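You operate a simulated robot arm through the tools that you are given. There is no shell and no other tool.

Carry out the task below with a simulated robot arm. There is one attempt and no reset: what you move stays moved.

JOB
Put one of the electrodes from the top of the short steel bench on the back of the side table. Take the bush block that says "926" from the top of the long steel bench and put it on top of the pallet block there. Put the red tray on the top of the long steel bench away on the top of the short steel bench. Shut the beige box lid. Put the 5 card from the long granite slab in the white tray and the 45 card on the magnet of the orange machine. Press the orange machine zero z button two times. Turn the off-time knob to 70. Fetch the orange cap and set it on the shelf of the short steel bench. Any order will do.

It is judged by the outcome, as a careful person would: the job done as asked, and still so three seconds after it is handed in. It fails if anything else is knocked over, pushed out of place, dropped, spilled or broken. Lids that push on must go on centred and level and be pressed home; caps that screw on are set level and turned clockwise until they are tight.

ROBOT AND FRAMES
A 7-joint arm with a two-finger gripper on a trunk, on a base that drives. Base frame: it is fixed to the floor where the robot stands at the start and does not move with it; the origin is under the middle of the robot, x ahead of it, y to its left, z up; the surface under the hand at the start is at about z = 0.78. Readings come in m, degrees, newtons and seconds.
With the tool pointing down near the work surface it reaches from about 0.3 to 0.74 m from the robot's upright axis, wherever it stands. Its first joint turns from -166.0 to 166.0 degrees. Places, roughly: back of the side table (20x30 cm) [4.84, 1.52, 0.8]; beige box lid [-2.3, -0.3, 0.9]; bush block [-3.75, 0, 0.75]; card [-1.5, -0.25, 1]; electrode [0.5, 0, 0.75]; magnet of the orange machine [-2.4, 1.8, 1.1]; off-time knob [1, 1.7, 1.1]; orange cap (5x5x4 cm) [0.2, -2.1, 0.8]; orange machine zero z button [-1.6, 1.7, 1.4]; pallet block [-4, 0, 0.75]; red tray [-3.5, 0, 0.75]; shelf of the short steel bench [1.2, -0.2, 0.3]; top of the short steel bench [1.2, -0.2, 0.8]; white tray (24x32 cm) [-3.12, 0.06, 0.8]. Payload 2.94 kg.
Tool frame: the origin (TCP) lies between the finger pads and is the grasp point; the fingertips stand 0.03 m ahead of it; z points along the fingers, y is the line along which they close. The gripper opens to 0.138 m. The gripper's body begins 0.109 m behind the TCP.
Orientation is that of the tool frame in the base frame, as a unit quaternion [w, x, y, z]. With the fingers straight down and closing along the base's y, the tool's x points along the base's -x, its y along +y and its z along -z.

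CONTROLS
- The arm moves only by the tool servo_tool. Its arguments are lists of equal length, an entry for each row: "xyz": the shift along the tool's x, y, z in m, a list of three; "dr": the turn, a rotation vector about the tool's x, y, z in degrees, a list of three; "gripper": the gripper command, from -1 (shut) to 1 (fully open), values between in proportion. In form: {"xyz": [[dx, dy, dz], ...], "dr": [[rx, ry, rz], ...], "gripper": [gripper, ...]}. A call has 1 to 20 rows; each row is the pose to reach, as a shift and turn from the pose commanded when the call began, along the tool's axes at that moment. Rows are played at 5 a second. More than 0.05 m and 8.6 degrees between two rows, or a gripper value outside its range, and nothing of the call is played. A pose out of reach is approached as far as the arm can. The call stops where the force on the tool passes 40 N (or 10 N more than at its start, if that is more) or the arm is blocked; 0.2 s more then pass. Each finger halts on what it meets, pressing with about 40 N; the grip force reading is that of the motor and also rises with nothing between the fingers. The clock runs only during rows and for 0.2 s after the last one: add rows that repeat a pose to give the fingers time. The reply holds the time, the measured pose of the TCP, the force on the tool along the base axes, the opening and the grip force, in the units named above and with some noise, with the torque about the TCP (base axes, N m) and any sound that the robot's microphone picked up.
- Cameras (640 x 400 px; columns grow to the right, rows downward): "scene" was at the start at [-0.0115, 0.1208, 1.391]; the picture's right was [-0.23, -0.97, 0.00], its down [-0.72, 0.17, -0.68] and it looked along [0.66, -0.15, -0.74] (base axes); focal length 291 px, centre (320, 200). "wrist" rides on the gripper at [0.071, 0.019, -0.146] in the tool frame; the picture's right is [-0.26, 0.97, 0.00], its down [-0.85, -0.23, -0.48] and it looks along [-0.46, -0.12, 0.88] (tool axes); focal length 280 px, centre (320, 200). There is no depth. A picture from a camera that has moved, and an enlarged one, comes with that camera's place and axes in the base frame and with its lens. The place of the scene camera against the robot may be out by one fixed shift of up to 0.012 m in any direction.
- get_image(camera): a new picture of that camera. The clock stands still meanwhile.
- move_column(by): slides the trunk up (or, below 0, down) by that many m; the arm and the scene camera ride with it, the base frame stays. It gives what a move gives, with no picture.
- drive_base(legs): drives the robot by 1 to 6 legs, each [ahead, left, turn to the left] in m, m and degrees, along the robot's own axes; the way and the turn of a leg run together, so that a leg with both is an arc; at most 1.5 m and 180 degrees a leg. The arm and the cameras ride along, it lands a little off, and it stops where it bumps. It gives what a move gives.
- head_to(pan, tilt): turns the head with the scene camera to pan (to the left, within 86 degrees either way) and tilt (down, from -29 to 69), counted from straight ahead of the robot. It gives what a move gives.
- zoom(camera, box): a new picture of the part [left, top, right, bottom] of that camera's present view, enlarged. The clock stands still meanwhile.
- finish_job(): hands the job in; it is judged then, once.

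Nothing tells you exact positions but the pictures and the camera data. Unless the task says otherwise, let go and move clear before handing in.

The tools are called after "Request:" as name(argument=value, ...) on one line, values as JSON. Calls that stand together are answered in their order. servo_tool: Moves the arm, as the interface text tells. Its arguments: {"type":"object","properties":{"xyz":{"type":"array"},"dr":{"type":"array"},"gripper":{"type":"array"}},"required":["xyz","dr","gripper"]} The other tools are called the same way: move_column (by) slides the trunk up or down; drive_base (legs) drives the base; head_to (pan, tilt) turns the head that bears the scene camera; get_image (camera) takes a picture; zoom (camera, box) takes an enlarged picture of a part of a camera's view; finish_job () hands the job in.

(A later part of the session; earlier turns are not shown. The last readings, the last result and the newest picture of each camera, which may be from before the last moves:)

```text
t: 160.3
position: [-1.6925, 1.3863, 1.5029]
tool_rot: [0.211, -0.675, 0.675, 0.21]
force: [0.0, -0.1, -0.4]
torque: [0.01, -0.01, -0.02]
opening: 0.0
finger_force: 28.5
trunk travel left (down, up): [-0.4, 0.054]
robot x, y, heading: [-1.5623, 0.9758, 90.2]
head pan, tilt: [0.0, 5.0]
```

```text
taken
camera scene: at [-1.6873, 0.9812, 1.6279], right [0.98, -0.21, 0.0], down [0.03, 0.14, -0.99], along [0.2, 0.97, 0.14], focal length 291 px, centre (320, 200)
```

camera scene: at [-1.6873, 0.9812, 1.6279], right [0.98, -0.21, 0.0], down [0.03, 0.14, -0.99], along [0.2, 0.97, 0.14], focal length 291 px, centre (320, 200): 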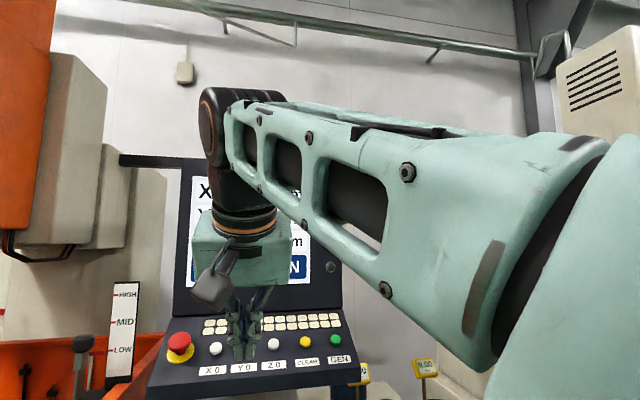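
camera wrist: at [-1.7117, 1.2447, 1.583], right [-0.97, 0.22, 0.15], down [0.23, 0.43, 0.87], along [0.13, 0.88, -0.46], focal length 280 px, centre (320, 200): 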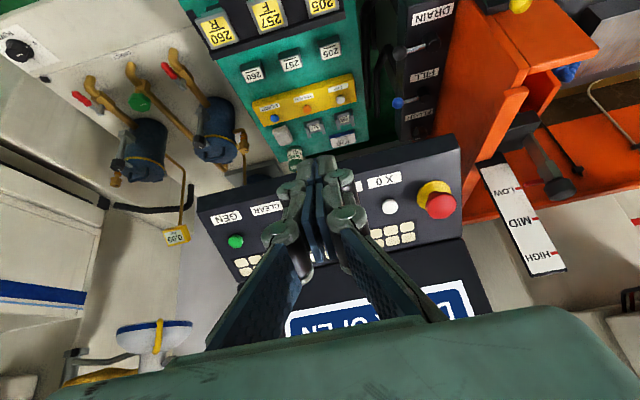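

Request:
servo_tool(xyz=[[0, 0, 0], [0, 0, 0], [0, 0, 0], [0, 0, 0], [0, 0, 0], [0, 0, 0]], dr=[[0, 0, 0], [0, 0, 0], [0, 0, 0], [0, 0, 0], [0, 0, 0], [0, 0, 0]], gripper=[1, 1, 1, 1, 1, 1])

Request:
get_image(camera="wrist")

Request:
zoom(camera="wrist", box=[200, 120, 480, 295])

Request:
zoom(camera="scene", box=[150, 300, 370, 400])

```text
t: 161.7
position: [-1.6933, 1.3855, 1.5044]
tool_rot: [-0.212, 0.675, -0.675, -0.211]
force: [-0.3, 0.6, 0.2]
torque: [0.02, 0.05, 0.01]
opening: 0.138
finger_force: 0.1
trunk travel left (down, up): [-0.4, 0.054]
robot x, y, heading: [-1.5615, 0.9684, 90.0]
head pan, tilt: [0.0, 5.0]
```

```text
taken
camera wrist: at [-1.7115, 1.2441, 1.5839], right [-0.97, 0.22, 0.15], down [0.23, 0.43, 0.88], along [0.13, 0.88, -0.46], focal length 280 px, centre (320, 200)
```

wrist: 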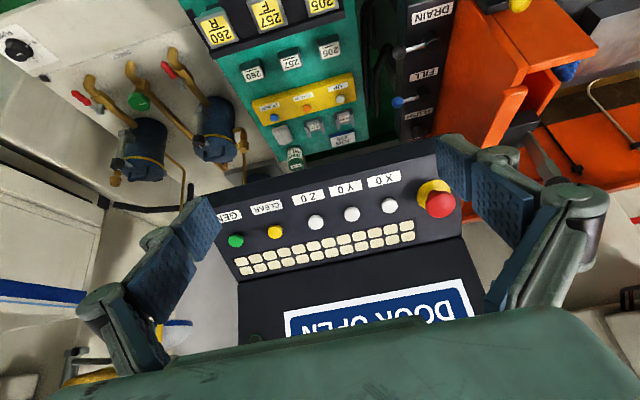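

```text
2.29 times, centred on (340, 208) of wrist
camera zoom: at [-1.7115, 1.2441, 1.5839], right [-0.97, 0.22, 0.15], down [0.23, 0.43, 0.88], along [0.13, 0.88, -0.46], focal length 641 px, centre (274, 183)
```

zoom: 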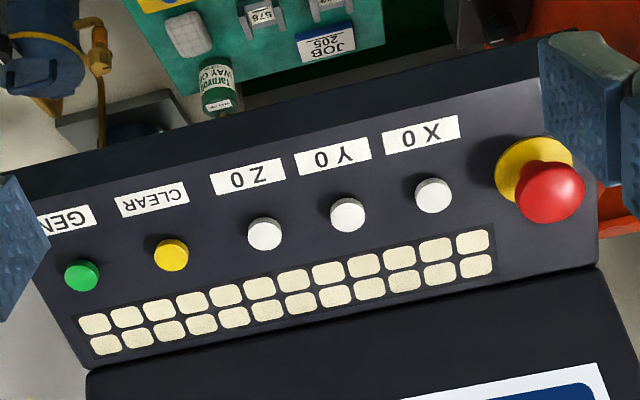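

```text
2.91 times, centred on (260, 350) of scene
camera zoom: at [-1.6867, 0.9818, 1.6279], right [0.98, -0.21, 0.0], down [0.03, 0.14, -0.99], along [0.21, 0.97, 0.14], focal length 846 px, centre (494, -236)
```

zoom: 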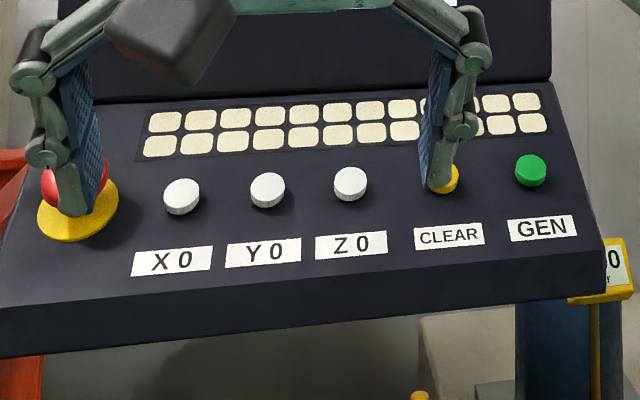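

Triangulated Z0's top at ≈ (−1.642, 1.652, 1.409). I'll close the fingers and move to 20 mm above the button along the panel normal.

Request:
servo_tool(xyz=[[0, 0, 0], [0, 0, 0], [0, 0, 0], [0, 0, 0], [0, 0, 0], [-0.027, -0.009, 0.03], [-0.055, -0.017, 0.06], [-0.082, -0.026, 0.09], [-0.109, -0.034, 0.12], [-0.136, -0.043, 0.15], [-0.1636, -0.0513, 0.165], [-0.1636, -0.0513, 0.165]], dr=[[0, 0, 0], [0, 0, 0], [0, 0, 0], [0, 0, 0], [0, 0, 0], [0, 0, 0], [0, 0, 0], [0, 0, 0], [0, 0, 0], [0, 0, 0], [0, 0, 0], [0, 0, 0]], gripper=[-1, -1, -1, -1, -1, -1, -1, -1, -1, -1, -1, -1])

Request:
get_image(camera="wrist")

Request:
get_image(camera="scene")

```text
t: 164.3
position: [-1.6418, 1.6134, 1.465]
tool_rot: [0.213, -0.674, 0.674, 0.213]
force: [0.2, 0.0, 0.0]
torque: [0.0, -0.02, -0.03]
opening: 0.0001
finger_force: 28.4
trunk travel left (down, up): [-0.4, 0.054]
robot x, y, heading: [-1.5608, 0.9782, 89.9]
head pan, tilt: [0.0, 5.0]
```

```text
taken
camera wrist: at [-1.6601, 1.4715, 1.5446], right [-0.96, 0.21, 0.15], down [0.23, 0.42, 0.88], along [0.12, 0.88, -0.46], focal length 280 px, centre (320, 200)
```

wrist: 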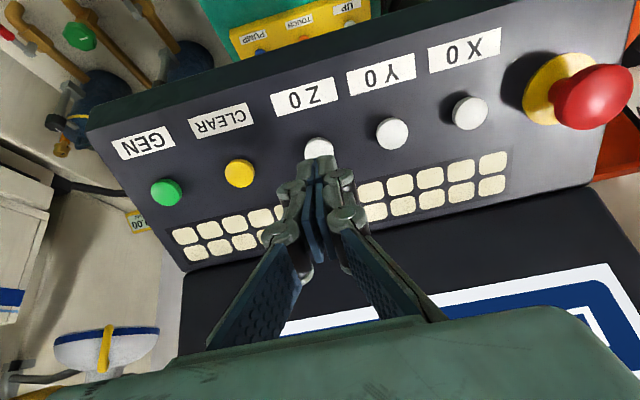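

```text
taken
camera scene: at [-1.705, 0.9894, 1.6076], right [1.0, 0.0, 0.0], down [0.0, -0.09, -1.0], along [0.0, 1.0, -0.09], focal length 291 px, centre (320, 200)
```

scene: 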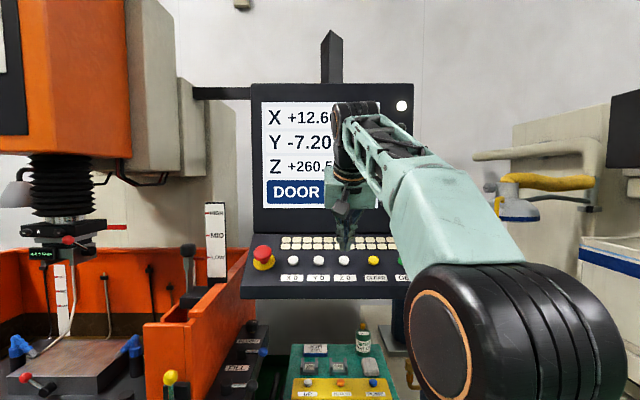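

Request:
zoom(camera="wrist", box=[260, 110, 380, 190])

Request:
zoom(camera="scene", box=[270, 200, 430, 300])

```text
5.00 times, centred on (320, 150) of wrist
camera zoom: at [-1.6601, 1.4715, 1.5446], right [-0.96, 0.21, 0.15], down [0.23, 0.42, 0.88], along [0.12, 0.88, -0.46], focal length 1402 px, centre (320, 450)
```

zoom: 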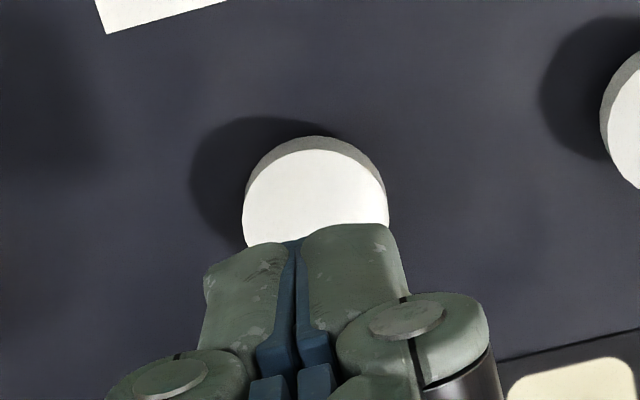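

```text
4.00 times, centred on (350, 250) of scene
camera zoom: at [-1.705, 0.9894, 1.6076], right [1.0, 0.0, 0.0], down [0.0, -0.09, -1.0], along [0.0, 1.0, -0.09], focal length 1163 px, centre (200, 0)
```

zoom: 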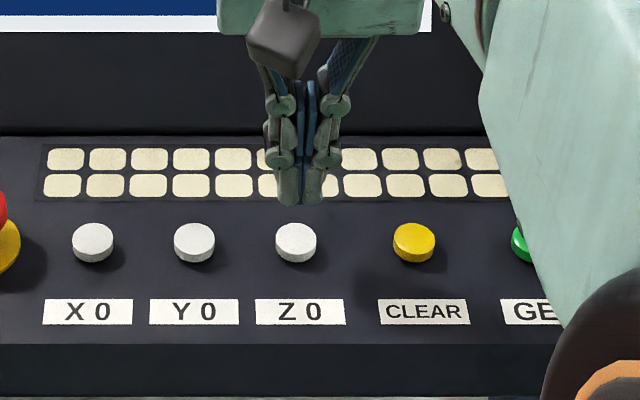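

Button top re-triangulated: centred on the tool axis, 40 mm ahead of the tips. I'll advance to just above it, then press in small steps.

Request:
servo_tool(xyz=[[0, 0, 0.012], [0, 0, 0.024], [0, 0, 0.034], [0, 0, 0.034]], dr=[[0, 0, 0], [0, 0, 0], [0, 0, 0], [0, 0, 0]], gripper=[-1, -1, -1, -1])

Request:
zoom(camera="scene", box=[270, 200, 430, 300])

Request:
zoom(camera="wrist", box=[260, 110, 380, 190])

```text
t: 165.3
position: [-1.6398, 1.6335, 1.4371]
tool_rot: [0.212, -0.674, 0.674, 0.213]
force: [0.1, 0.2, 0.5]
torque: [-0.02, -0.02, -0.02]
opening: 0.0
finger_force: 28.5
trunk travel left (down, up): [-0.4, 0.054]
robot x, y, heading: [-1.5618, 0.9719, 90.1]
head pan, tilt: [0.0, 5.0]
```

```text
4.00 times, centred on (350, 250) of scene
camera zoom: at [-1.705, 0.99, 1.6075], right [1.0, 0.0, 0.0], down [0.0, -0.09, -1.0], along [0.0, 1.0, -0.09], focal length 1163 px, centre (200, 0)
```

zoom: 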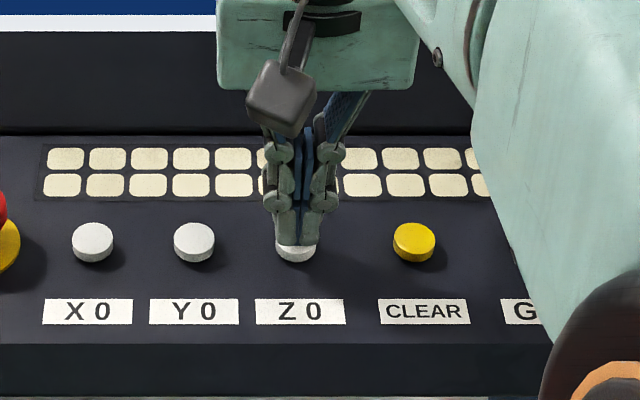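

```text
5.00 times, centred on (320, 150) of wrist
camera zoom: at [-1.6596, 1.4909, 1.5156], right [-0.96, 0.22, 0.15], down [0.23, 0.42, 0.88], along [0.12, 0.88, -0.46], focal length 1402 px, centre (320, 450)
```

zoom: 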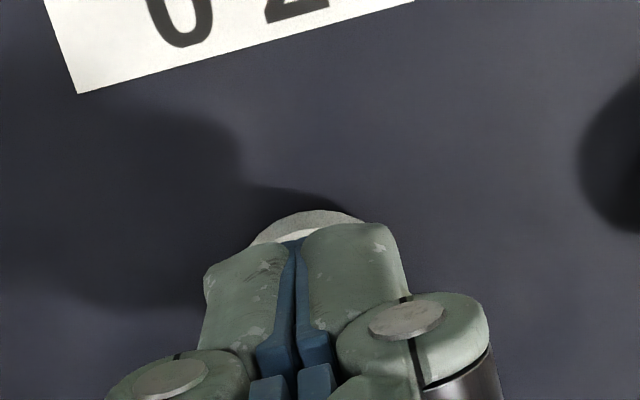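

Tips are aligned just above the button. First press — small steps.

Request:
servo_tool(xyz=[[0, 0, 0.002], [0, 0, 0.004], [0, 0, 0.006], [0, 0, 0.008]], dr=[[0, 0, 0], [0, 0, 0], [0, 0, 0], [0, 0, 0]], gripper=[-1, -1, -1, -1])

Request:
get_image(camera="scene")

```text
t: 166.3
position: [-1.6404, 1.6381, 1.4305]
tool_rot: [-0.211, 0.675, -0.674, -0.213]
force: [-0.5, 0.0, 0.2]
torque: [-0.01, 0.01, 0.05]
opening: 0.0002
finger_force: 28.9
trunk travel left (down, up): [-0.4, 0.054]
robot x, y, heading: [-1.5652, 0.9762, 89.9]
head pan, tilt: [0.0, 5.0]
```

```text
taken
camera scene: at [-1.705, 0.9901, 1.6075], right [1.0, 0.0, 0.0], down [0.0, -0.09, -1.0], along [0.0, 1.0, -0.09], focal length 291 px, centre (320, 200)
```

scene: 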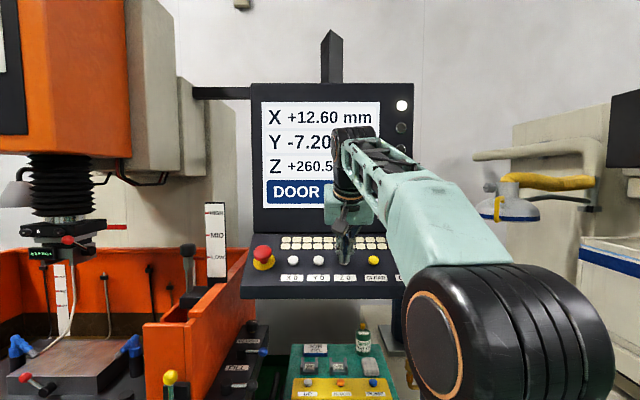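

Request:
servo_tool(xyz=[[0, 0, 0.002], [0, 0, 0.004]], dr=[[0, 0, 0], [0, 0, 0]], gripper=[-1, -1])

Request:
zoom(camera="scene", box=[240, 90, 430, 300])

```text
t: 166.9
position: [-1.6395, 1.6386, 1.4279]
tool_rot: [-0.214, 0.674, -0.674, -0.213]
force: [-0.2, -0.8, 1.5]
torque: [-0.02, -0.01, 0.02]
opening: 0.0001
finger_force: 28.5
trunk travel left (down, up): [-0.4, 0.054]
robot x, y, heading: [-1.562, 0.9743, 90.2]
head pan, tilt: [0.0, 5.0]
```

```text
1.90 times, centred on (335, 195) of scene
camera zoom: at [-1.7049, 0.9898, 1.6076], right [1.0, 0.0, 0.0], down [0.0, -0.09, -1.0], along [0.0, 1.0, -0.09], focal length 554 px, centre (291, 210)
```

zoom: 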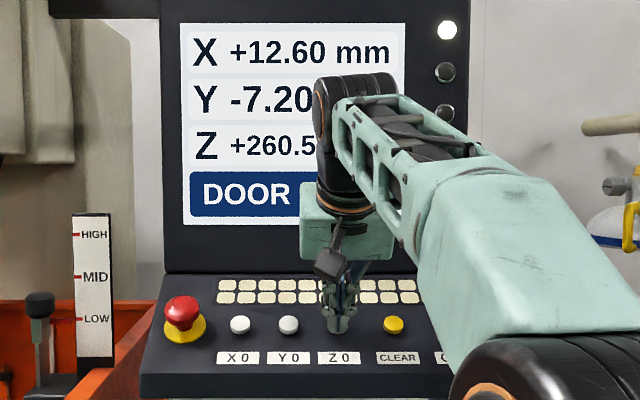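

Request:
servo_tool(xyz=[[0, 0, 0.002], [0, 0, 0.002]], dr=[[0, 0, 0], [0, 0, 0]], gripper=[-1, -1])

Request:
zoom(camera="scene", box=[240, 90, 430, 300])

```text
t: 167.5
position: [-1.6402, 1.6406, 1.4257]
tool_rot: [0.213, -0.674, 0.674, 0.214]
force: [0.3, 0.3, 1.8]
torque: [0.03, 0.0, -0.02]
opening: 0.0063
finger_force: 28.3
trunk travel left (down, up): [-0.4, 0.054]
robot x, y, heading: [-1.5605, 0.9735, 90.0]
head pan, tilt: [0.0, 5.0]
heard: click
```

```text
1.90 times, centred on (335, 195) of scene
camera zoom: at [-1.7049, 0.9896, 1.6076], right [1.0, 0.0, 0.0], down [0.0, -0.09, -1.0], along [0.0, 1.0, -0.09], focal length 554 px, centre (291, 210)
```

zoom: 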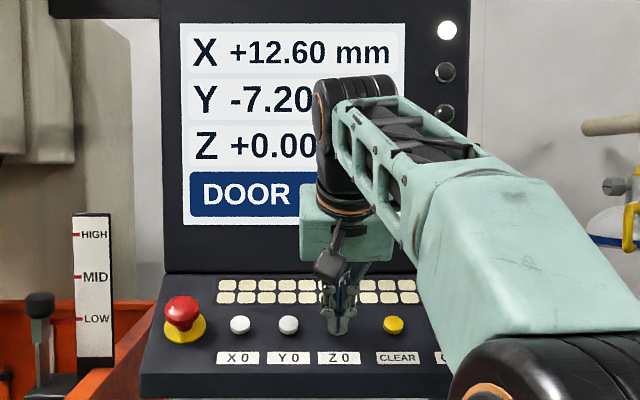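

First press registered (click, Z shows +0.00). Back off fully, then press a second time.

Request:
servo_tool(xyz=[[0, 0, -0.007], [0, 0, -0.015], [0, 0, -0.015], [0, 0, -0.015], [0, 0, -0.015]], dr=[[0, 0, 0], [0, 0, 0], [0, 0, 0], [0, 0, 0], [0, 0, 0]], gripper=[-1, -1, -1, -1, -1])

Request:
servo_tool(xyz=[[0, 0, 0.004], [0, 0, 0.008], [0, 0, 0.011], [0, 0, 0.013], [0, 0, 0.015], [0, 0, 0.015]], dr=[[0, 0, 0], [0, 0, 0], [0, 0, 0], [0, 0, 0], [0, 0, 0], [0, 0, 0]], gripper=[-1, -1, -1, -1, -1, -1])

```text
t: 168.7
position: [-1.6409, 1.6317, 1.4385]
tool_rot: [-0.212, 0.674, -0.674, -0.213]
force: [0.3, -0.2, -0.5]
torque: [0.0, 0.01, 0.0]
opening: 0.0001
finger_force: 28.2
trunk travel left (down, up): [-0.4, 0.054]
robot x, y, heading: [-1.5636, 0.9753, 89.6]
head pan, tilt: [0.0, 5.0]
```

```text
t: 170.1
position: [-1.6386, 1.641, 1.4265]
tool_rot: [-0.213, 0.674, -0.674, -0.214]
force: [-0.4, -0.2, 2.8]
torque: [0.06, -0.02, 0.01]
opening: 0.006
finger_force: 28.8
trunk travel left (down, up): [-0.4, 0.054]
robot x, y, heading: [-1.5613, 0.9758, 90.0]
head pan, tilt: [0.0, 5.0]
heard: click
```

Second click heard. Withdrawing straight back and checking the screen.

Request:
servo_tool(xyz=[[0, 0, -0.01], [0, 0, -0.04], [0.01, 0, -0.08], [0.04, 0, -0.11], [0.07, 0, -0.14], [0.1, 0, -0.16], [0.13, 0, -0.18], [0.16, 0, -0.19]], dr=[[0, 0, 0], [0, 0, 0], [0, 0, 0], [0, 0, 0], [0, 0, 0], [0, 0, 0], [0, 0, 0], [0, 0, 0]], gripper=[-1, -1, -1, -1, -1, -1, -1, -1])

Request:
get_image(camera="wrist")

Request:
get_image(camera="scene")

```text
t: 171.9
position: [-1.6405, 1.4067, 1.479]
tool_rot: [0.206, -0.675, 0.679, 0.202]
force: [0.3, -0.1, 0.3]
torque: [-0.03, -0.03, -0.04]
opening: 0.0
finger_force: 28.4
trunk travel left (down, up): [-0.4, 0.054]
robot x, y, heading: [-1.5583, 0.9755, 90.1]
head pan, tilt: [0.0, 5.0]
```

```text
taken
camera wrist: at [-1.6605, 1.2679, 1.5621], right [-0.96, 0.22, 0.14], down [0.23, 0.44, 0.87], along [0.13, 0.87, -0.48], focal length 280 px, centre (320, 200)
```

wrist: 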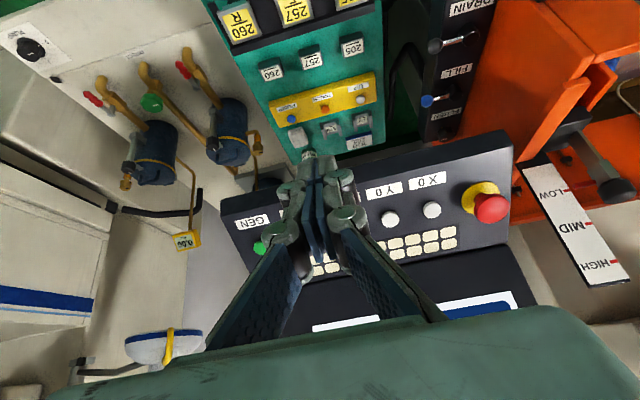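

```text
taken
camera scene: at [-1.6909, 0.9826, 1.6293], right [0.99, -0.16, 0.0], down [0.03, 0.15, -0.99], along [0.16, 0.97, 0.16], focal length 291 px, centre (320, 200)
```

scene: 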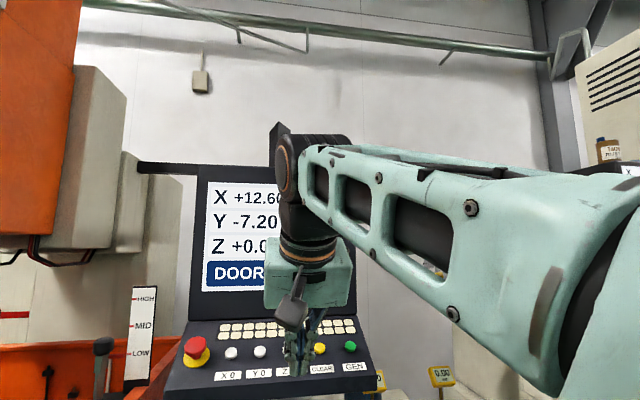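

Z0 pressed twice (display zeroed). Now I'll back away, lower the trunk, re-level and tuck the arm, and turn around to see the granite slab with the cards.

Request:
drive_base(legs=[[-0.2, 0, 0]])

Request:
servo_tool(xyz=[[0, 0.015, 0.0], [0, 0.03, 0.0], [0, 0.045, 0.0], [0, 0.06, 0.0], [0, 0.075, 0.0], [0, 0.075, 0.0]], dr=[[0, 6, 0], [0, 12, 0], [0, 18, 0], [0, 24, 0], [0, 30, 0], [0, 34.5, 0]], gripper=[-1, -1, -1, -1, -1, -1])

Request:
servo_tool(xyz=[[0, 0, 0.04], [0, 0, 0.08], [0, 0, 0.12], [0, 0, 0.16]], dr=[[0, 0, 0], [0, 0, 0], [0, 0, 0], [0, 0, 0]], gripper=[-1, -1, -1, -1])

Request:
head_to(pan=40, tilt=25)

Request:
get_image(camera="scene")

```text
t: 173.5
position: [-1.6407, 1.2027, 1.4848]
tool_rot: [0.21, -0.673, 0.677, 0.208]
force: [0.6, -0.2, -1.1]
torque: [0.01, 0.01, 0.0]
opening: 0.0
finger_force: 28.0
trunk travel left (down, up): [-0.4, 0.054]
robot x, y, heading: [-1.5606, 0.7704, 89.9]
head pan, tilt: [0.0, 5.0]
```

```text
t: 174.9
position: [-1.7071, 1.1748, 1.4418]
tool_rot: [0.003, -0.705, 0.709, 0.008]
force: [0.7, 1.2, -0.1]
torque: [-0.06, -0.05, -0.04]
opening: 0.0002
finger_force: 28.6
out of reach, approached as far as the arm can: row 5, 6
trunk travel left (down, up): [-0.4, 0.054]
robot x, y, heading: [-1.5603, 0.7765, 89.9]
head pan, tilt: [0.0, 5.0]
```

```text
t: 175.9
position: [-1.7043, 1.1724, 1.2815]
tool_rot: [0.0, -0.705, 0.709, -0.002]
force: [1.0, 0.3, 1.3]
torque: [0.01, 0.01, -0.01]
opening: 0.0
finger_force: 28.1
trunk travel left (down, up): [-0.4, 0.054]
robot x, y, heading: [-1.5617, 0.7759, 89.7]
head pan, tilt: [0.0, 5.0]
```

```text
t: 176.9
position: [-1.7042, 1.1725, 1.2809]
tool_rot: [-0.001, -0.705, 0.709, -0.002]
force: [1.1, 0.4, 0.2]
torque: [0.01, 0.0, -0.02]
opening: 0.0003
finger_force: 28.1
trunk travel left (down, up): [-0.4, 0.054]
robot x, y, heading: [-1.5592, 0.7744, 89.8]
head pan, tilt: [40.0, 25.0]
```

```text
taken
camera scene: at [-1.7647, 0.769, 1.5751], right [0.77, 0.64, 0.0], down [0.27, -0.32, -0.91], along [-0.58, 0.7, -0.42], focal length 291 px, centre (320, 200)
```

scene: 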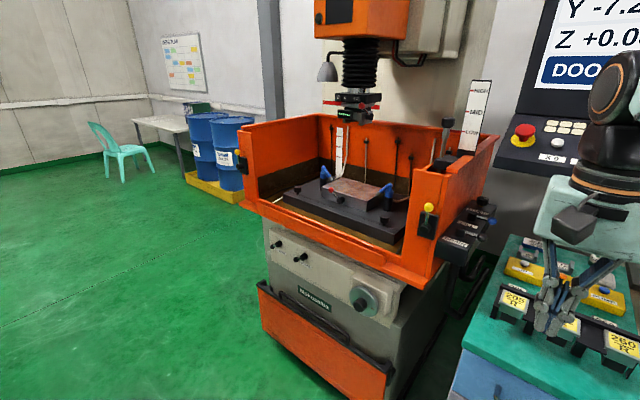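

Request:
zoom(camera="scene", box=[230, 80, 470, 260])

Request:
zoom(camera="scene", box=[290, 150, 430, 240])

```text
2.22 times, centred on (350, 170) of scene
camera zoom: at [-1.7647, 0.769, 1.5751], right [0.77, 0.64, 0.0], down [0.27, -0.32, -0.91], along [-0.58, 0.7, -0.42], focal length 646 px, centre (253, 267)
```

zoom: 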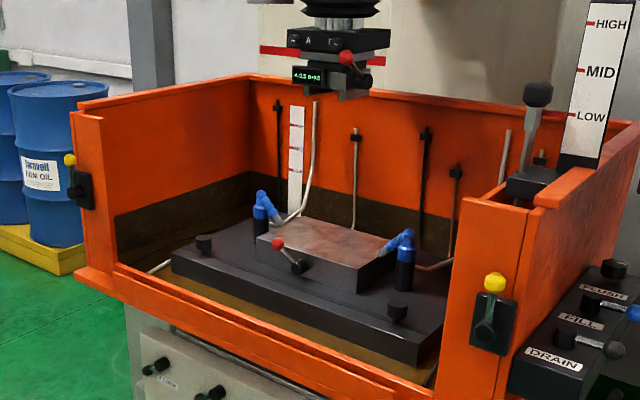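

```text
4.44 times, centred on (360, 195) of scene
camera zoom: at [-1.7647, 0.769, 1.5751], right [0.77, 0.64, 0.0], down [0.27, -0.32, -0.91], along [-0.58, 0.7, -0.42], focal length 1292 px, centre (142, 222)
```

zoom: 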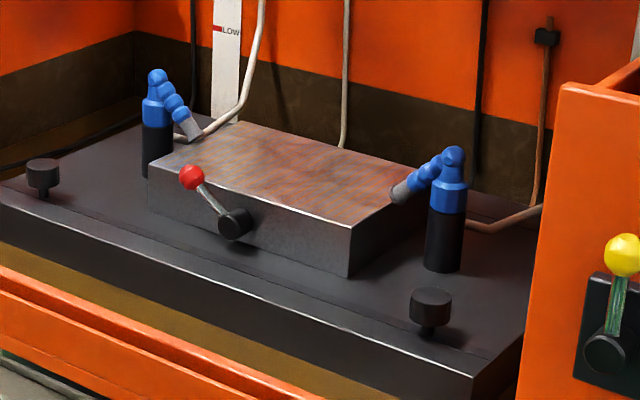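

The magnet block's top is at roughly (−2.38, 1.73). Now I'll turn around to face the granite slab.

Request:
drive_base(legs=[[0, 0, 90], [0, 0, 90]])

Request:
head_to(pan=0, tilt=30)

Request:
get_image(camera="scene")

```text
t: 185.0
position: [-1.4169, 0.376, 1.2814]
tool_rot: [-0.001, 0.707, 0.707, 0.0]
force: [0.5, -0.3, -0.4]
torque: [-0.03, 0.01, -0.01]
opening: 0.0001
finger_force: 28.5
trunk travel left (down, up): [-0.4, 0.054]
robot x, y, heading: [-1.5574, 0.7762, -90.0]
head pan, tilt: [40.0, 25.0]
```

```text
t: 186.1
position: [-1.4177, 0.376, 1.281]
tool_rot: [-0.003, 0.707, 0.707, 0.001]
force: [-0.3, -0.9, -0.8]
torque: [0.03, 0.02, 0.0]
opening: 0.0
finger_force: 28.1
trunk travel left (down, up): [-0.4, 0.054]
robot x, y, heading: [-1.559, 0.7741, -89.9]
head pan, tilt: [0.0, 30.0]
```

```text
taken
camera scene: at [-1.4354, 0.7674, 1.5671], right [-1.0, 0.0, 0.0], down [0.0, 0.5, -0.87], along [0.0, -0.87, -0.5], focal length 291 px, centre (320, 200)
```

scene: 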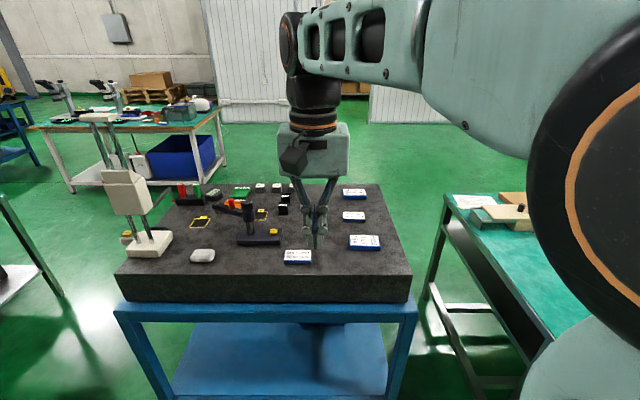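

Request:
zoom(camera="scene", box=[110, 170, 420, 310])

Request:
zoom(camera="scene", box=[270, 175, 400, 275])

Request:
zoom(camera="scene", box=[120, 170, 300, 280])

```text
2.06 times, centred on (265, 240) of scene
camera zoom: at [-1.4354, 0.7674, 1.5671], right [-1.0, 0.0, 0.0], down [0.0, 0.5, -0.87], along [0.0, -0.87, -0.5], focal length 600 px, centre (434, 117)
```

zoom: 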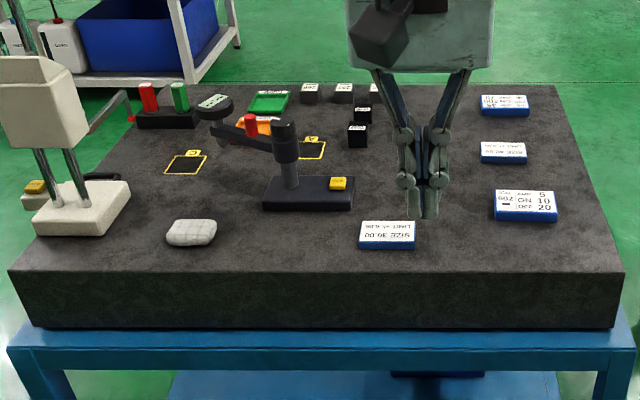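

```text
4.00 times, centred on (335, 225) of scene
camera zoom: at [-1.4354, 0.7674, 1.5671], right [-1.0, 0.0, 0.0], down [0.0, 0.5, -0.87], along [0.0, -0.87, -0.5], focal length 1163 px, centre (260, 100)
```

zoom: 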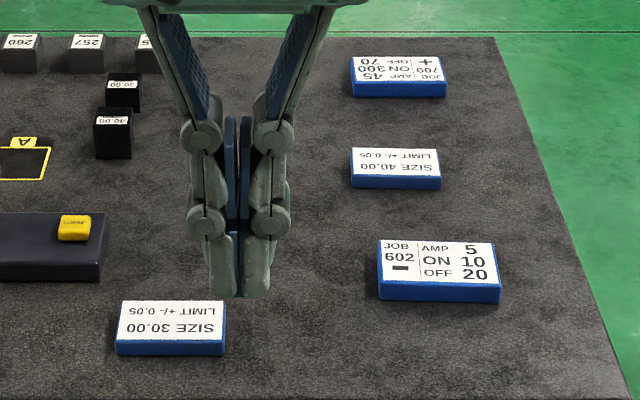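

```text
3.56 times, centred on (210, 225) of scene
camera zoom: at [-1.4354, 0.7674, 1.5671], right [-1.0, 0.0, 0.0], down [0.0, 0.5, -0.87], along [0.0, -0.87, -0.5], focal length 1034 px, centre (711, 111)
```

zoom: 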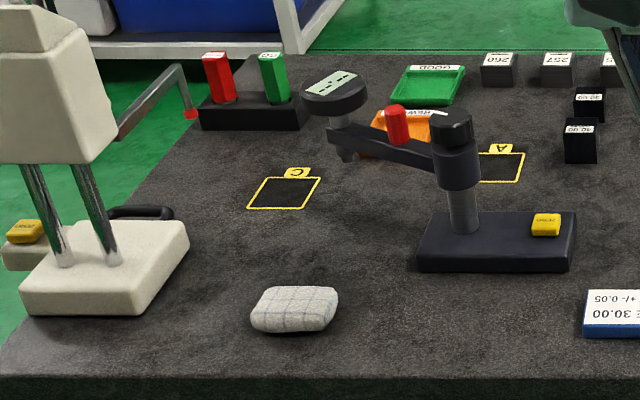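

The "45" card (JOB 709, AMP 45) is at ≈ (−1.58, −0.33) and the "5" card (JOB 602, AMP 5) at ≈ (−1.58, 0.01). I'll move up to the slab and reach for the 45 card with a forward-tilted hand, gripping across its 10 cm width.

Request:
drive_base(legs=[[0.31, 0, 0]])

Request:
servo_tool(xyz=[[-0.02, -0.02, 0], [-0.04, -0.04, 0], [-0.07, -0.06, 0], [-0.1, -0.08, 0], [-0.13, -0.1, 0], [-0.16, -0.12, 0], [-0.19, -0.14, 0], [-0.22, -0.16, 0], [-0.25, -0.16, 0], [-0.25, -0.16, 0]], dr=[[0, -3, 0], [0, -6, 0], [0, -9, 0], [0, -12, 0], [0, -15, 0], [0, -18, 0], [0, -21, 0], [0, -24, 0], [0, -27, 0], [0, -30, 0]], gripper=[-1, -0.5, 0, 0.5, 1, 1, 1, 1, 1, 1])

Request:
get_image(camera="wrist")

Request:
get_image(camera="scene")

```text
t: 188.2
position: [-1.4163, 0.0721, 1.2811]
tool_rot: [-0.002, 0.706, 0.708, 0.0]
force: [0.5, -0.9, 0.1]
torque: [0.04, 0.01, 0.02]
opening: 0.0
finger_force: 28.1
trunk travel left (down, up): [-0.4, 0.054]
robot x, y, heading: [-1.5591, 0.4695, -90.0]
head pan, tilt: [0.0, 30.0]
```

```text
t: 190.3
position: [-1.5768, -0.1784, 1.2813]
tool_rot: [0.182, 0.684, 0.683, -0.183]
force: [0.5, 0.5, 0.1]
torque: [-0.01, 0.02, 0.03]
opening: 0.138
finger_force: 0.0
trunk travel left (down, up): [-0.4, 0.054]
robot x, y, heading: [-1.5622, 0.4674, -90.1]
head pan, tilt: [0.0, 30.0]
```

```text
taken
camera wrist: at [-1.5573, -0.0439, 1.3727], right [0.97, -0.23, 0.13], down [-0.23, -0.5, 0.84], along [-0.12, -0.84, -0.53], focal length 280 px, centre (320, 200)
```

wrist: 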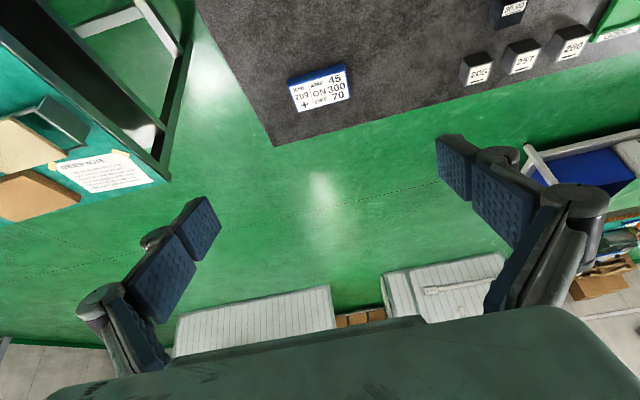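

```text
taken
camera scene: at [-1.4349, 0.4637, 1.5672], right [-1.0, 0.0, 0.0], down [0.0, 0.5, -0.87], along [0.0, -0.87, -0.5], focal length 291 px, centre (320, 200)
```

scene: 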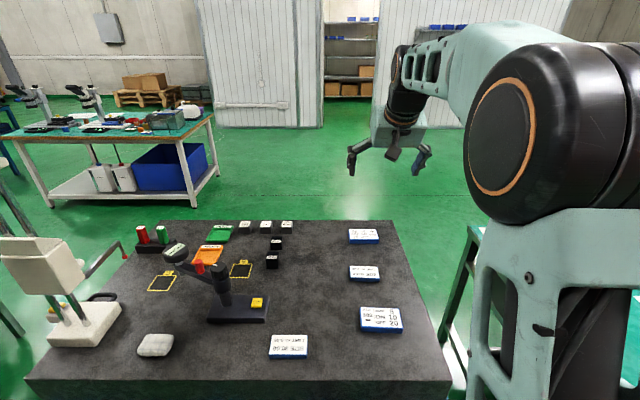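

The 45 card is at ≈ (−1.573, −0.350), top z ≈ 0.957, square to the slab. I'll approach along the tool axis and recheck.

Request:
servo_tool(xyz=[[0.001, 0.001, 0.045], [0.002, 0.002, 0.09], [0.003, 0.003, 0.135], [0.004, 0.004, 0.18], [0.005, 0.004, 0.21], [0.005, 0.004, 0.21]], dr=[[0, 0, 0], [0, 0, 0], [0, 0, 0], [0, 0, 0], [0, 0, 0], [0, 0, 0]], gripper=[1, 1, 1, 1, 1, 1])

Request:
get_image(camera="wrist")

Request:
get_image(camera="scene")

```text
t: 191.8
position: [-1.5708, -0.28, 1.0932]
tool_rot: [0.182, 0.683, 0.684, -0.184]
force: [-0.4, -1.2, 1.2]
torque: [-0.02, -0.01, 0.02]
opening: 0.1382
finger_force: 0.0
trunk travel left (down, up): [-0.4, 0.054]
robot x, y, heading: [-1.5626, 0.4668, -89.9]
head pan, tilt: [0.0, 30.0]
```

```text
taken
camera wrist: at [-1.5518, -0.1466, 1.1857], right [0.97, -0.23, 0.13], down [-0.23, -0.5, 0.84], along [-0.12, -0.84, -0.53], focal length 280 px, centre (320, 200)
```

wrist: 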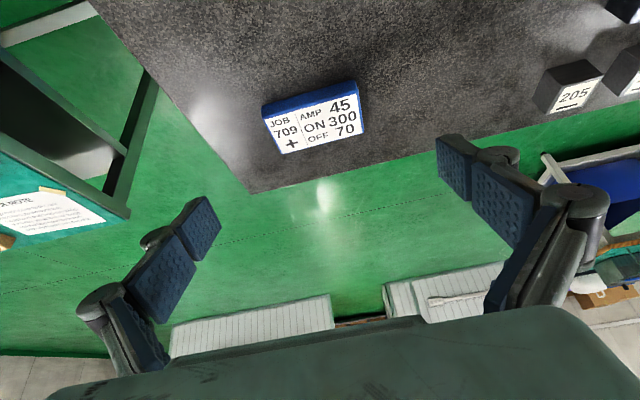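

```text
taken
camera scene: at [-1.4349, 0.4632, 1.5671], right [-1.0, 0.0, 0.0], down [0.0, 0.5, -0.87], along [0.0, -0.87, -0.5], focal length 291 px, centre (320, 200)
```

scene: 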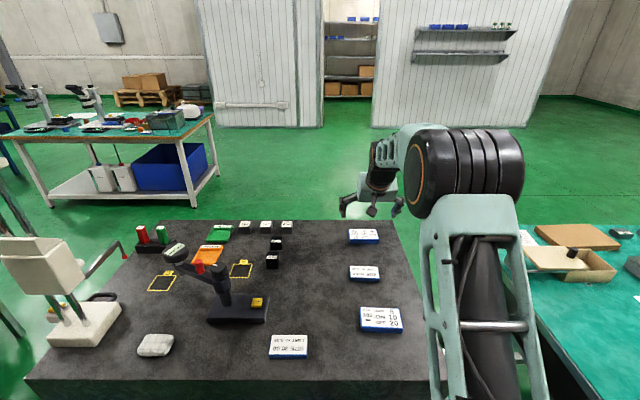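

Request:
zoom(camera="wrist", box=[230, 60, 400, 180])

Request:
zoom(camera="scene", box=[320, 200, 420, 350])

```text
3.33 times, centred on (315, 120) of wrist
camera zoom: at [-1.5518, -0.1466, 1.1857], right [0.97, -0.23, 0.13], down [-0.23, -0.5, 0.84], along [-0.12, -0.84, -0.53], focal length 935 px, centre (337, 467)
```

zoom: 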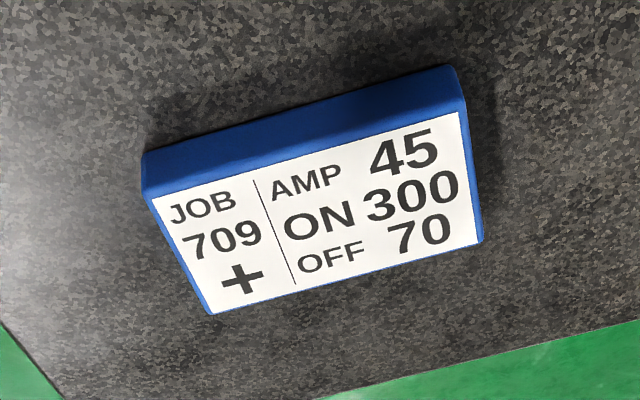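

```text
2.67 times, centred on (370, 275) of scene
camera zoom: at [-1.4349, 0.4632, 1.5671], right [-1.0, 0.0, 0.0], down [0.0, 0.5, -0.87], along [0.0, -0.87, -0.5], focal length 775 px, centre (187, 0)
```

zoom: 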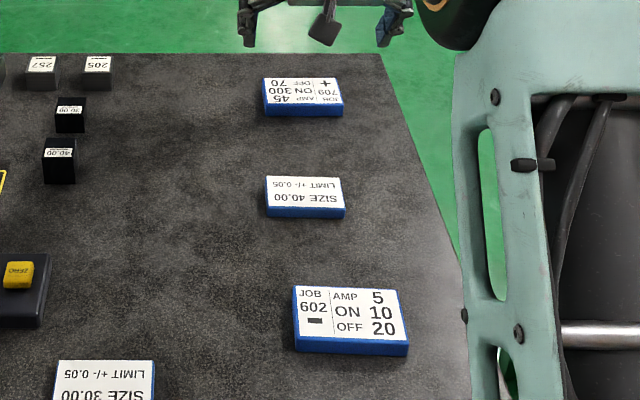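

Refined: card centre ≈ (−1.576, −0.367), top z ≈ 0.947, slab ≈ 0.927. Moving to just above it.

Request:
servo_tool(xyz=[[0.001, -0.002, 0.03], [0.002, -0.004, 0.06], [0.003, -0.005, 0.09], [0.003, -0.005, 0.115], [0.003, -0.005, 0.115]], dr=[[0, 0, 0], [0, 0, 0], [0, 0, 0], [0, 0, 0], [0, 0, 0]], gripper=[1, 1, 1, 1, 1])

Request:
get_image(camera="wrist")

Request:
zoom(camera="scene", box=[300, 180, 430, 280])

```text
t: 192.9
position: [-1.5761, -0.3345, 0.9954]
tool_rot: [0.182, 0.683, 0.684, -0.182]
force: [0.0, 0.4, 0.3]
torque: [0.03, 0.01, -0.01]
opening: 0.138
finger_force: 0.0
trunk travel left (down, up): [-0.4, 0.054]
robot x, y, heading: [-1.5629, 0.4711, -89.9]
head pan, tilt: [0.0, 30.0]
```

```text
taken
camera wrist: at [-1.5582, -0.2003, 1.0863], right [0.97, -0.23, 0.13], down [-0.23, -0.5, 0.84], along [-0.12, -0.84, -0.53], focal length 280 px, centre (320, 200)
```

wrist: 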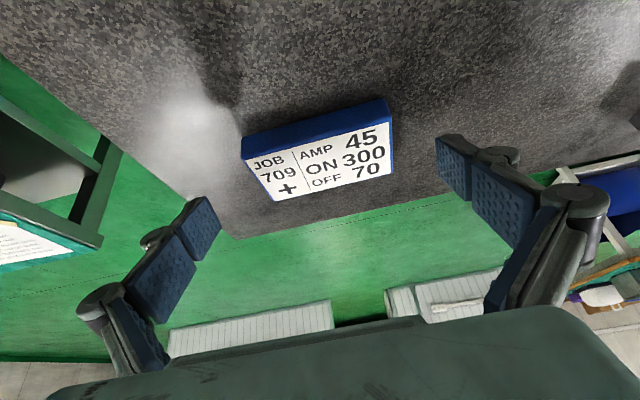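

```text
4.00 times, centred on (365, 230) of scene
camera zoom: at [-1.4349, 0.4632, 1.5671], right [-1.0, 0.0, 0.0], down [0.0, 0.5, -0.87], along [0.0, -0.87, -0.5], focal length 1163 px, centre (140, 80)
```

zoom: 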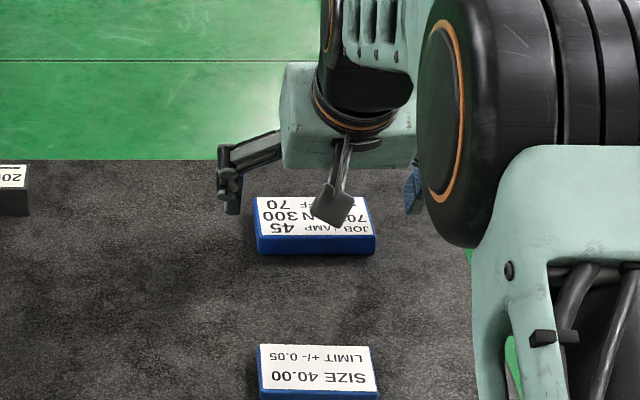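

Request:
servo_tool(xyz=[[0, 0.006, 0.012], [0, 0.006, 0.024], [0, 0.006, 0.032], [0, 0.006, 0.037], [0, 0.006, 0.037]], dr=[[0, 0, 0], [0, 0, 0], [0, 0, 0], [0, 0, 0], [0, 0, 0]], gripper=[1, 1, 1, 1, 1])

Request:
zoom(camera="wrist", box=[160, 60, 480, 260])

Request:
zoom(camera="scene", box=[300, 180, 430, 280])

```text
t: 194.2
position: [-1.572, -0.3511, 0.9626]
tool_rot: [0.181, 0.683, 0.684, -0.182]
force: [-0.3, -0.6, 0.5]
torque: [-0.02, 0.0, 0.01]
opening: 0.138
finger_force: 0.0
trunk travel left (down, up): [-0.4, 0.054]
robot x, y, heading: [-1.5624, 0.4687, -89.8]
head pan, tilt: [0.0, 30.0]
```

```text
2.00 times, centred on (320, 160) of wrist
camera zoom: at [-1.553, -0.2174, 1.0542], right [0.97, -0.23, 0.13], down [-0.23, -0.5, 0.84], along [-0.12, -0.84, -0.53], focal length 561 px, centre (320, 280)
```

zoom: 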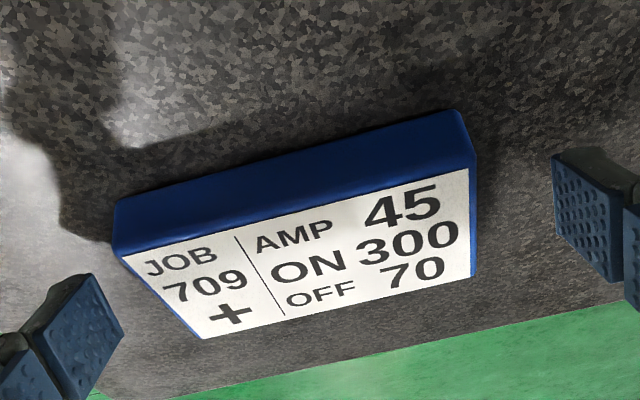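

```text
4.00 times, centred on (365, 230) of scene
camera zoom: at [-1.4349, 0.4631, 1.5671], right [-1.0, 0.0, 0.0], down [0.0, 0.5, -0.87], along [0.0, -0.87, -0.5], focal length 1163 px, centre (140, 80)
```

zoom: 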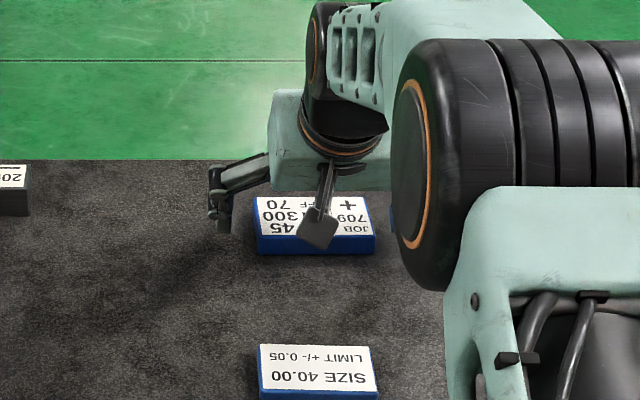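

Fingers straddle the card. Closing to grip.

Request:
servo_tool(xyz=[[0, 0, 0], [0, 0, 0], [0, 0, 0], [0, 0, 0]], dr=[[0, 0, 0], [0, 0, 0], [0, 0, 0], [0, 0, 0]], gripper=[-1, -1, -1, -1])

Request:
zoom(camera="wrist", box=[160, 60, 480, 260])

```text
t: 195.2
position: [-1.571, -0.3506, 0.9643]
tool_rot: [0.184, 0.682, 0.683, -0.184]
force: [2.8, -0.3, 12.3]
torque: [0.0, -0.32, 0.09]
opening: 0.099
finger_force: 40.3
trunk travel left (down, up): [-0.4, 0.054]
robot x, y, heading: [-1.5607, 0.4674, -89.8]
head pan, tilt: [0.0, 30.0]
```

```text
2.00 times, centred on (320, 160) of wrist
camera zoom: at [-1.5523, -0.2168, 1.0567], right [0.97, -0.23, 0.13], down [-0.23, -0.5, 0.84], along [-0.12, -0.84, -0.53], focal length 561 px, centre (320, 280)
```

zoom: 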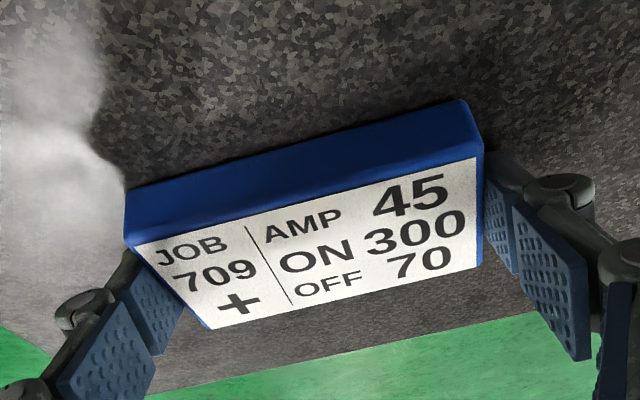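

Gripped at 99 mm. Lifting straight up.

Request:
servo_tool(xyz=[[-0.005, 0, -0.0087], [-0.015, 0, -0.026], [-0.035, 0, -0.0606], [-0.055, 0, -0.095], [-0.075, 0, -0.13]], dr=[[0, 0, 0], [0, 0, 0], [0, 0, 0], [0, 0, 0], [0, 0, 0]], gripper=[-1, -1, -1, -1, -1])

Request:
get_image(camera="wrist")

Request:
get_image(camera="scene")

```text
t: 196.3
position: [-1.5708, -0.3514, 1.1126]
tool_rot: [0.181, 0.683, 0.684, -0.181]
force: [-1.1, 0.1, -1.4]
torque: [0.02, 0.02, 0.01]
opening: 0.0991
finger_force: 40.0
trunk travel left (down, up): [-0.4, 0.054]
robot x, y, heading: [-1.5628, 0.4697, -90.0]
head pan, tilt: [0.0, 30.0]
```

```text
taken
camera wrist: at [-1.5518, -0.2178, 1.2051], right [0.97, -0.23, 0.13], down [-0.23, -0.5, 0.83], along [-0.12, -0.84, -0.54], focal length 280 px, centre (320, 200)
```

wrist: 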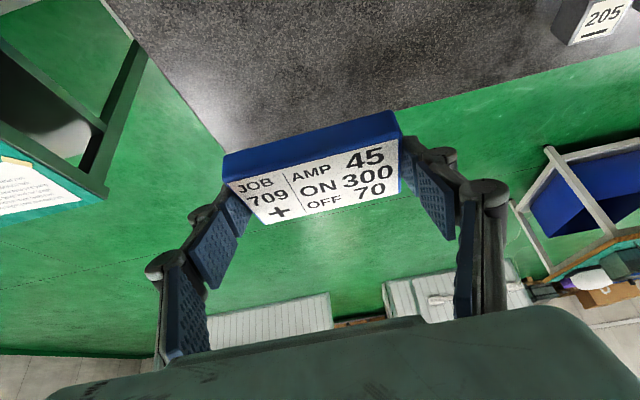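

```text
taken
camera scene: at [-1.4348, 0.4633, 1.5671], right [-1.0, 0.0, 0.0], down [0.0, 0.5, -0.87], along [0.0, -0.87, -0.5], focal length 291 px, centre (320, 200)
```

scene: 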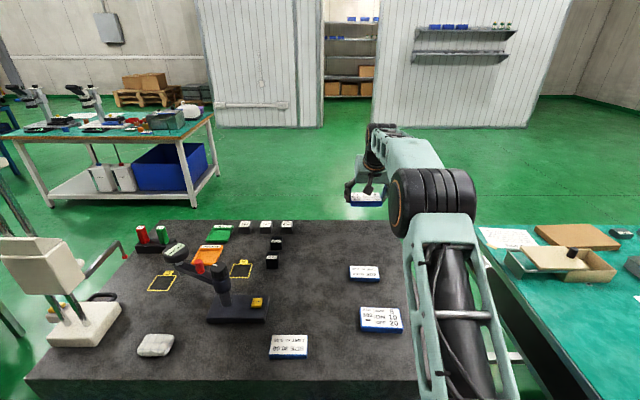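

The 45 card is held level. I'll raise and retract the arm, back away, turn around and line up with the magnet.

Request:
servo_tool(xyz=[[-0.02, 0, -0.04], [-0.03, 0, -0.085], [0.0, 0.01, -0.12], [0.03, 0.025, -0.15], [0.065, 0.04, -0.18], [0.1, 0.055, -0.21], [0.135, 0.07, -0.24], [0.17, 0.085, -0.265], [0.205, 0.1, -0.29], [0.235, 0.1, -0.31], [0.235, 0.1, -0.31]], dr=[[0, 0, 0], [0, 0, 0], [0, 0, 0], [0, 0, 0], [0, 0, 0], [0, 0, 0], [0, 0, 0], [0, 0, 0], [0, 0, 0], [0, 0, 0], [0, 0, 0]], gripper=[-1, -1, -1, -1, -1, -1, -1, -1, -1, -1, -1])

Request:
drive_base(legs=[[-0.33, 0, 0], [0, 0, -90], [0, 0, -90], [0, 0.6, 0]])

Request:
head_to(pan=5, tilt=20)

Request:
get_image(camera="scene")

```text
t: 198.8
position: [-1.4677, 0.0047, 1.2602]
tool_rot: [0.177, 0.683, 0.686, -0.179]
force: [-1.2, 0.3, -0.5]
torque: [-0.01, -0.02, 0.01]
opening: 0.099
finger_force: 39.4
trunk travel left (down, up): [-0.4, 0.054]
robot x, y, heading: [-1.5612, 0.466, -89.9]
head pan, tilt: [0.0, 30.0]
```

```text
t: 214.0
position: [-2.2544, 1.2732, 1.2625]
tool_rot: [0.183, -0.679, 0.689, 0.178]
force: [0.8, -0.1, -0.9]
torque: [0.01, 0.0, -0.02]
opening: 0.0991
finger_force: 40.1
trunk travel left (down, up): [-0.4, 0.054]
robot x, y, heading: [-2.1705, 0.809, 89.3]
head pan, tilt: [0.0, 30.0]
```

```text
t: 214.8
position: [-2.2533, 1.2728, 1.2593]
tool_rot: [0.181, -0.679, 0.69, 0.174]
force: [0.1, -0.3, -1.2]
torque: [0.02, 0.0, 0.01]
opening: 0.099
finger_force: 40.0
trunk travel left (down, up): [-0.4, 0.054]
robot x, y, heading: [-2.17, 0.8078, 89.3]
head pan, tilt: [5.0, 20.0]
```

```text
taken
camera scene: at [-2.2639, 0.8112, 1.5782], right [0.84, -0.55, 0.0], down [-0.22, -0.33, -0.92], along [0.51, 0.77, -0.39], focal length 291 px, centre (320, 200)
```

scene: 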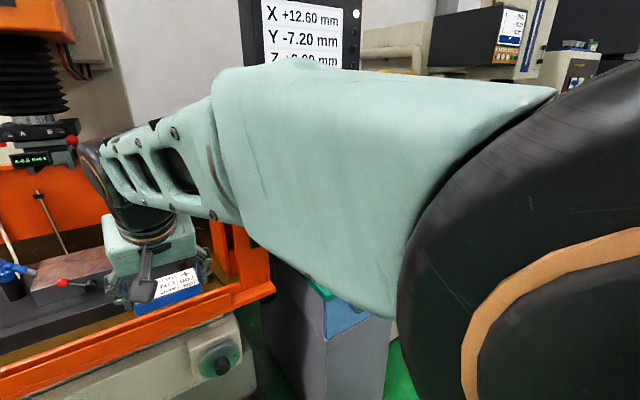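

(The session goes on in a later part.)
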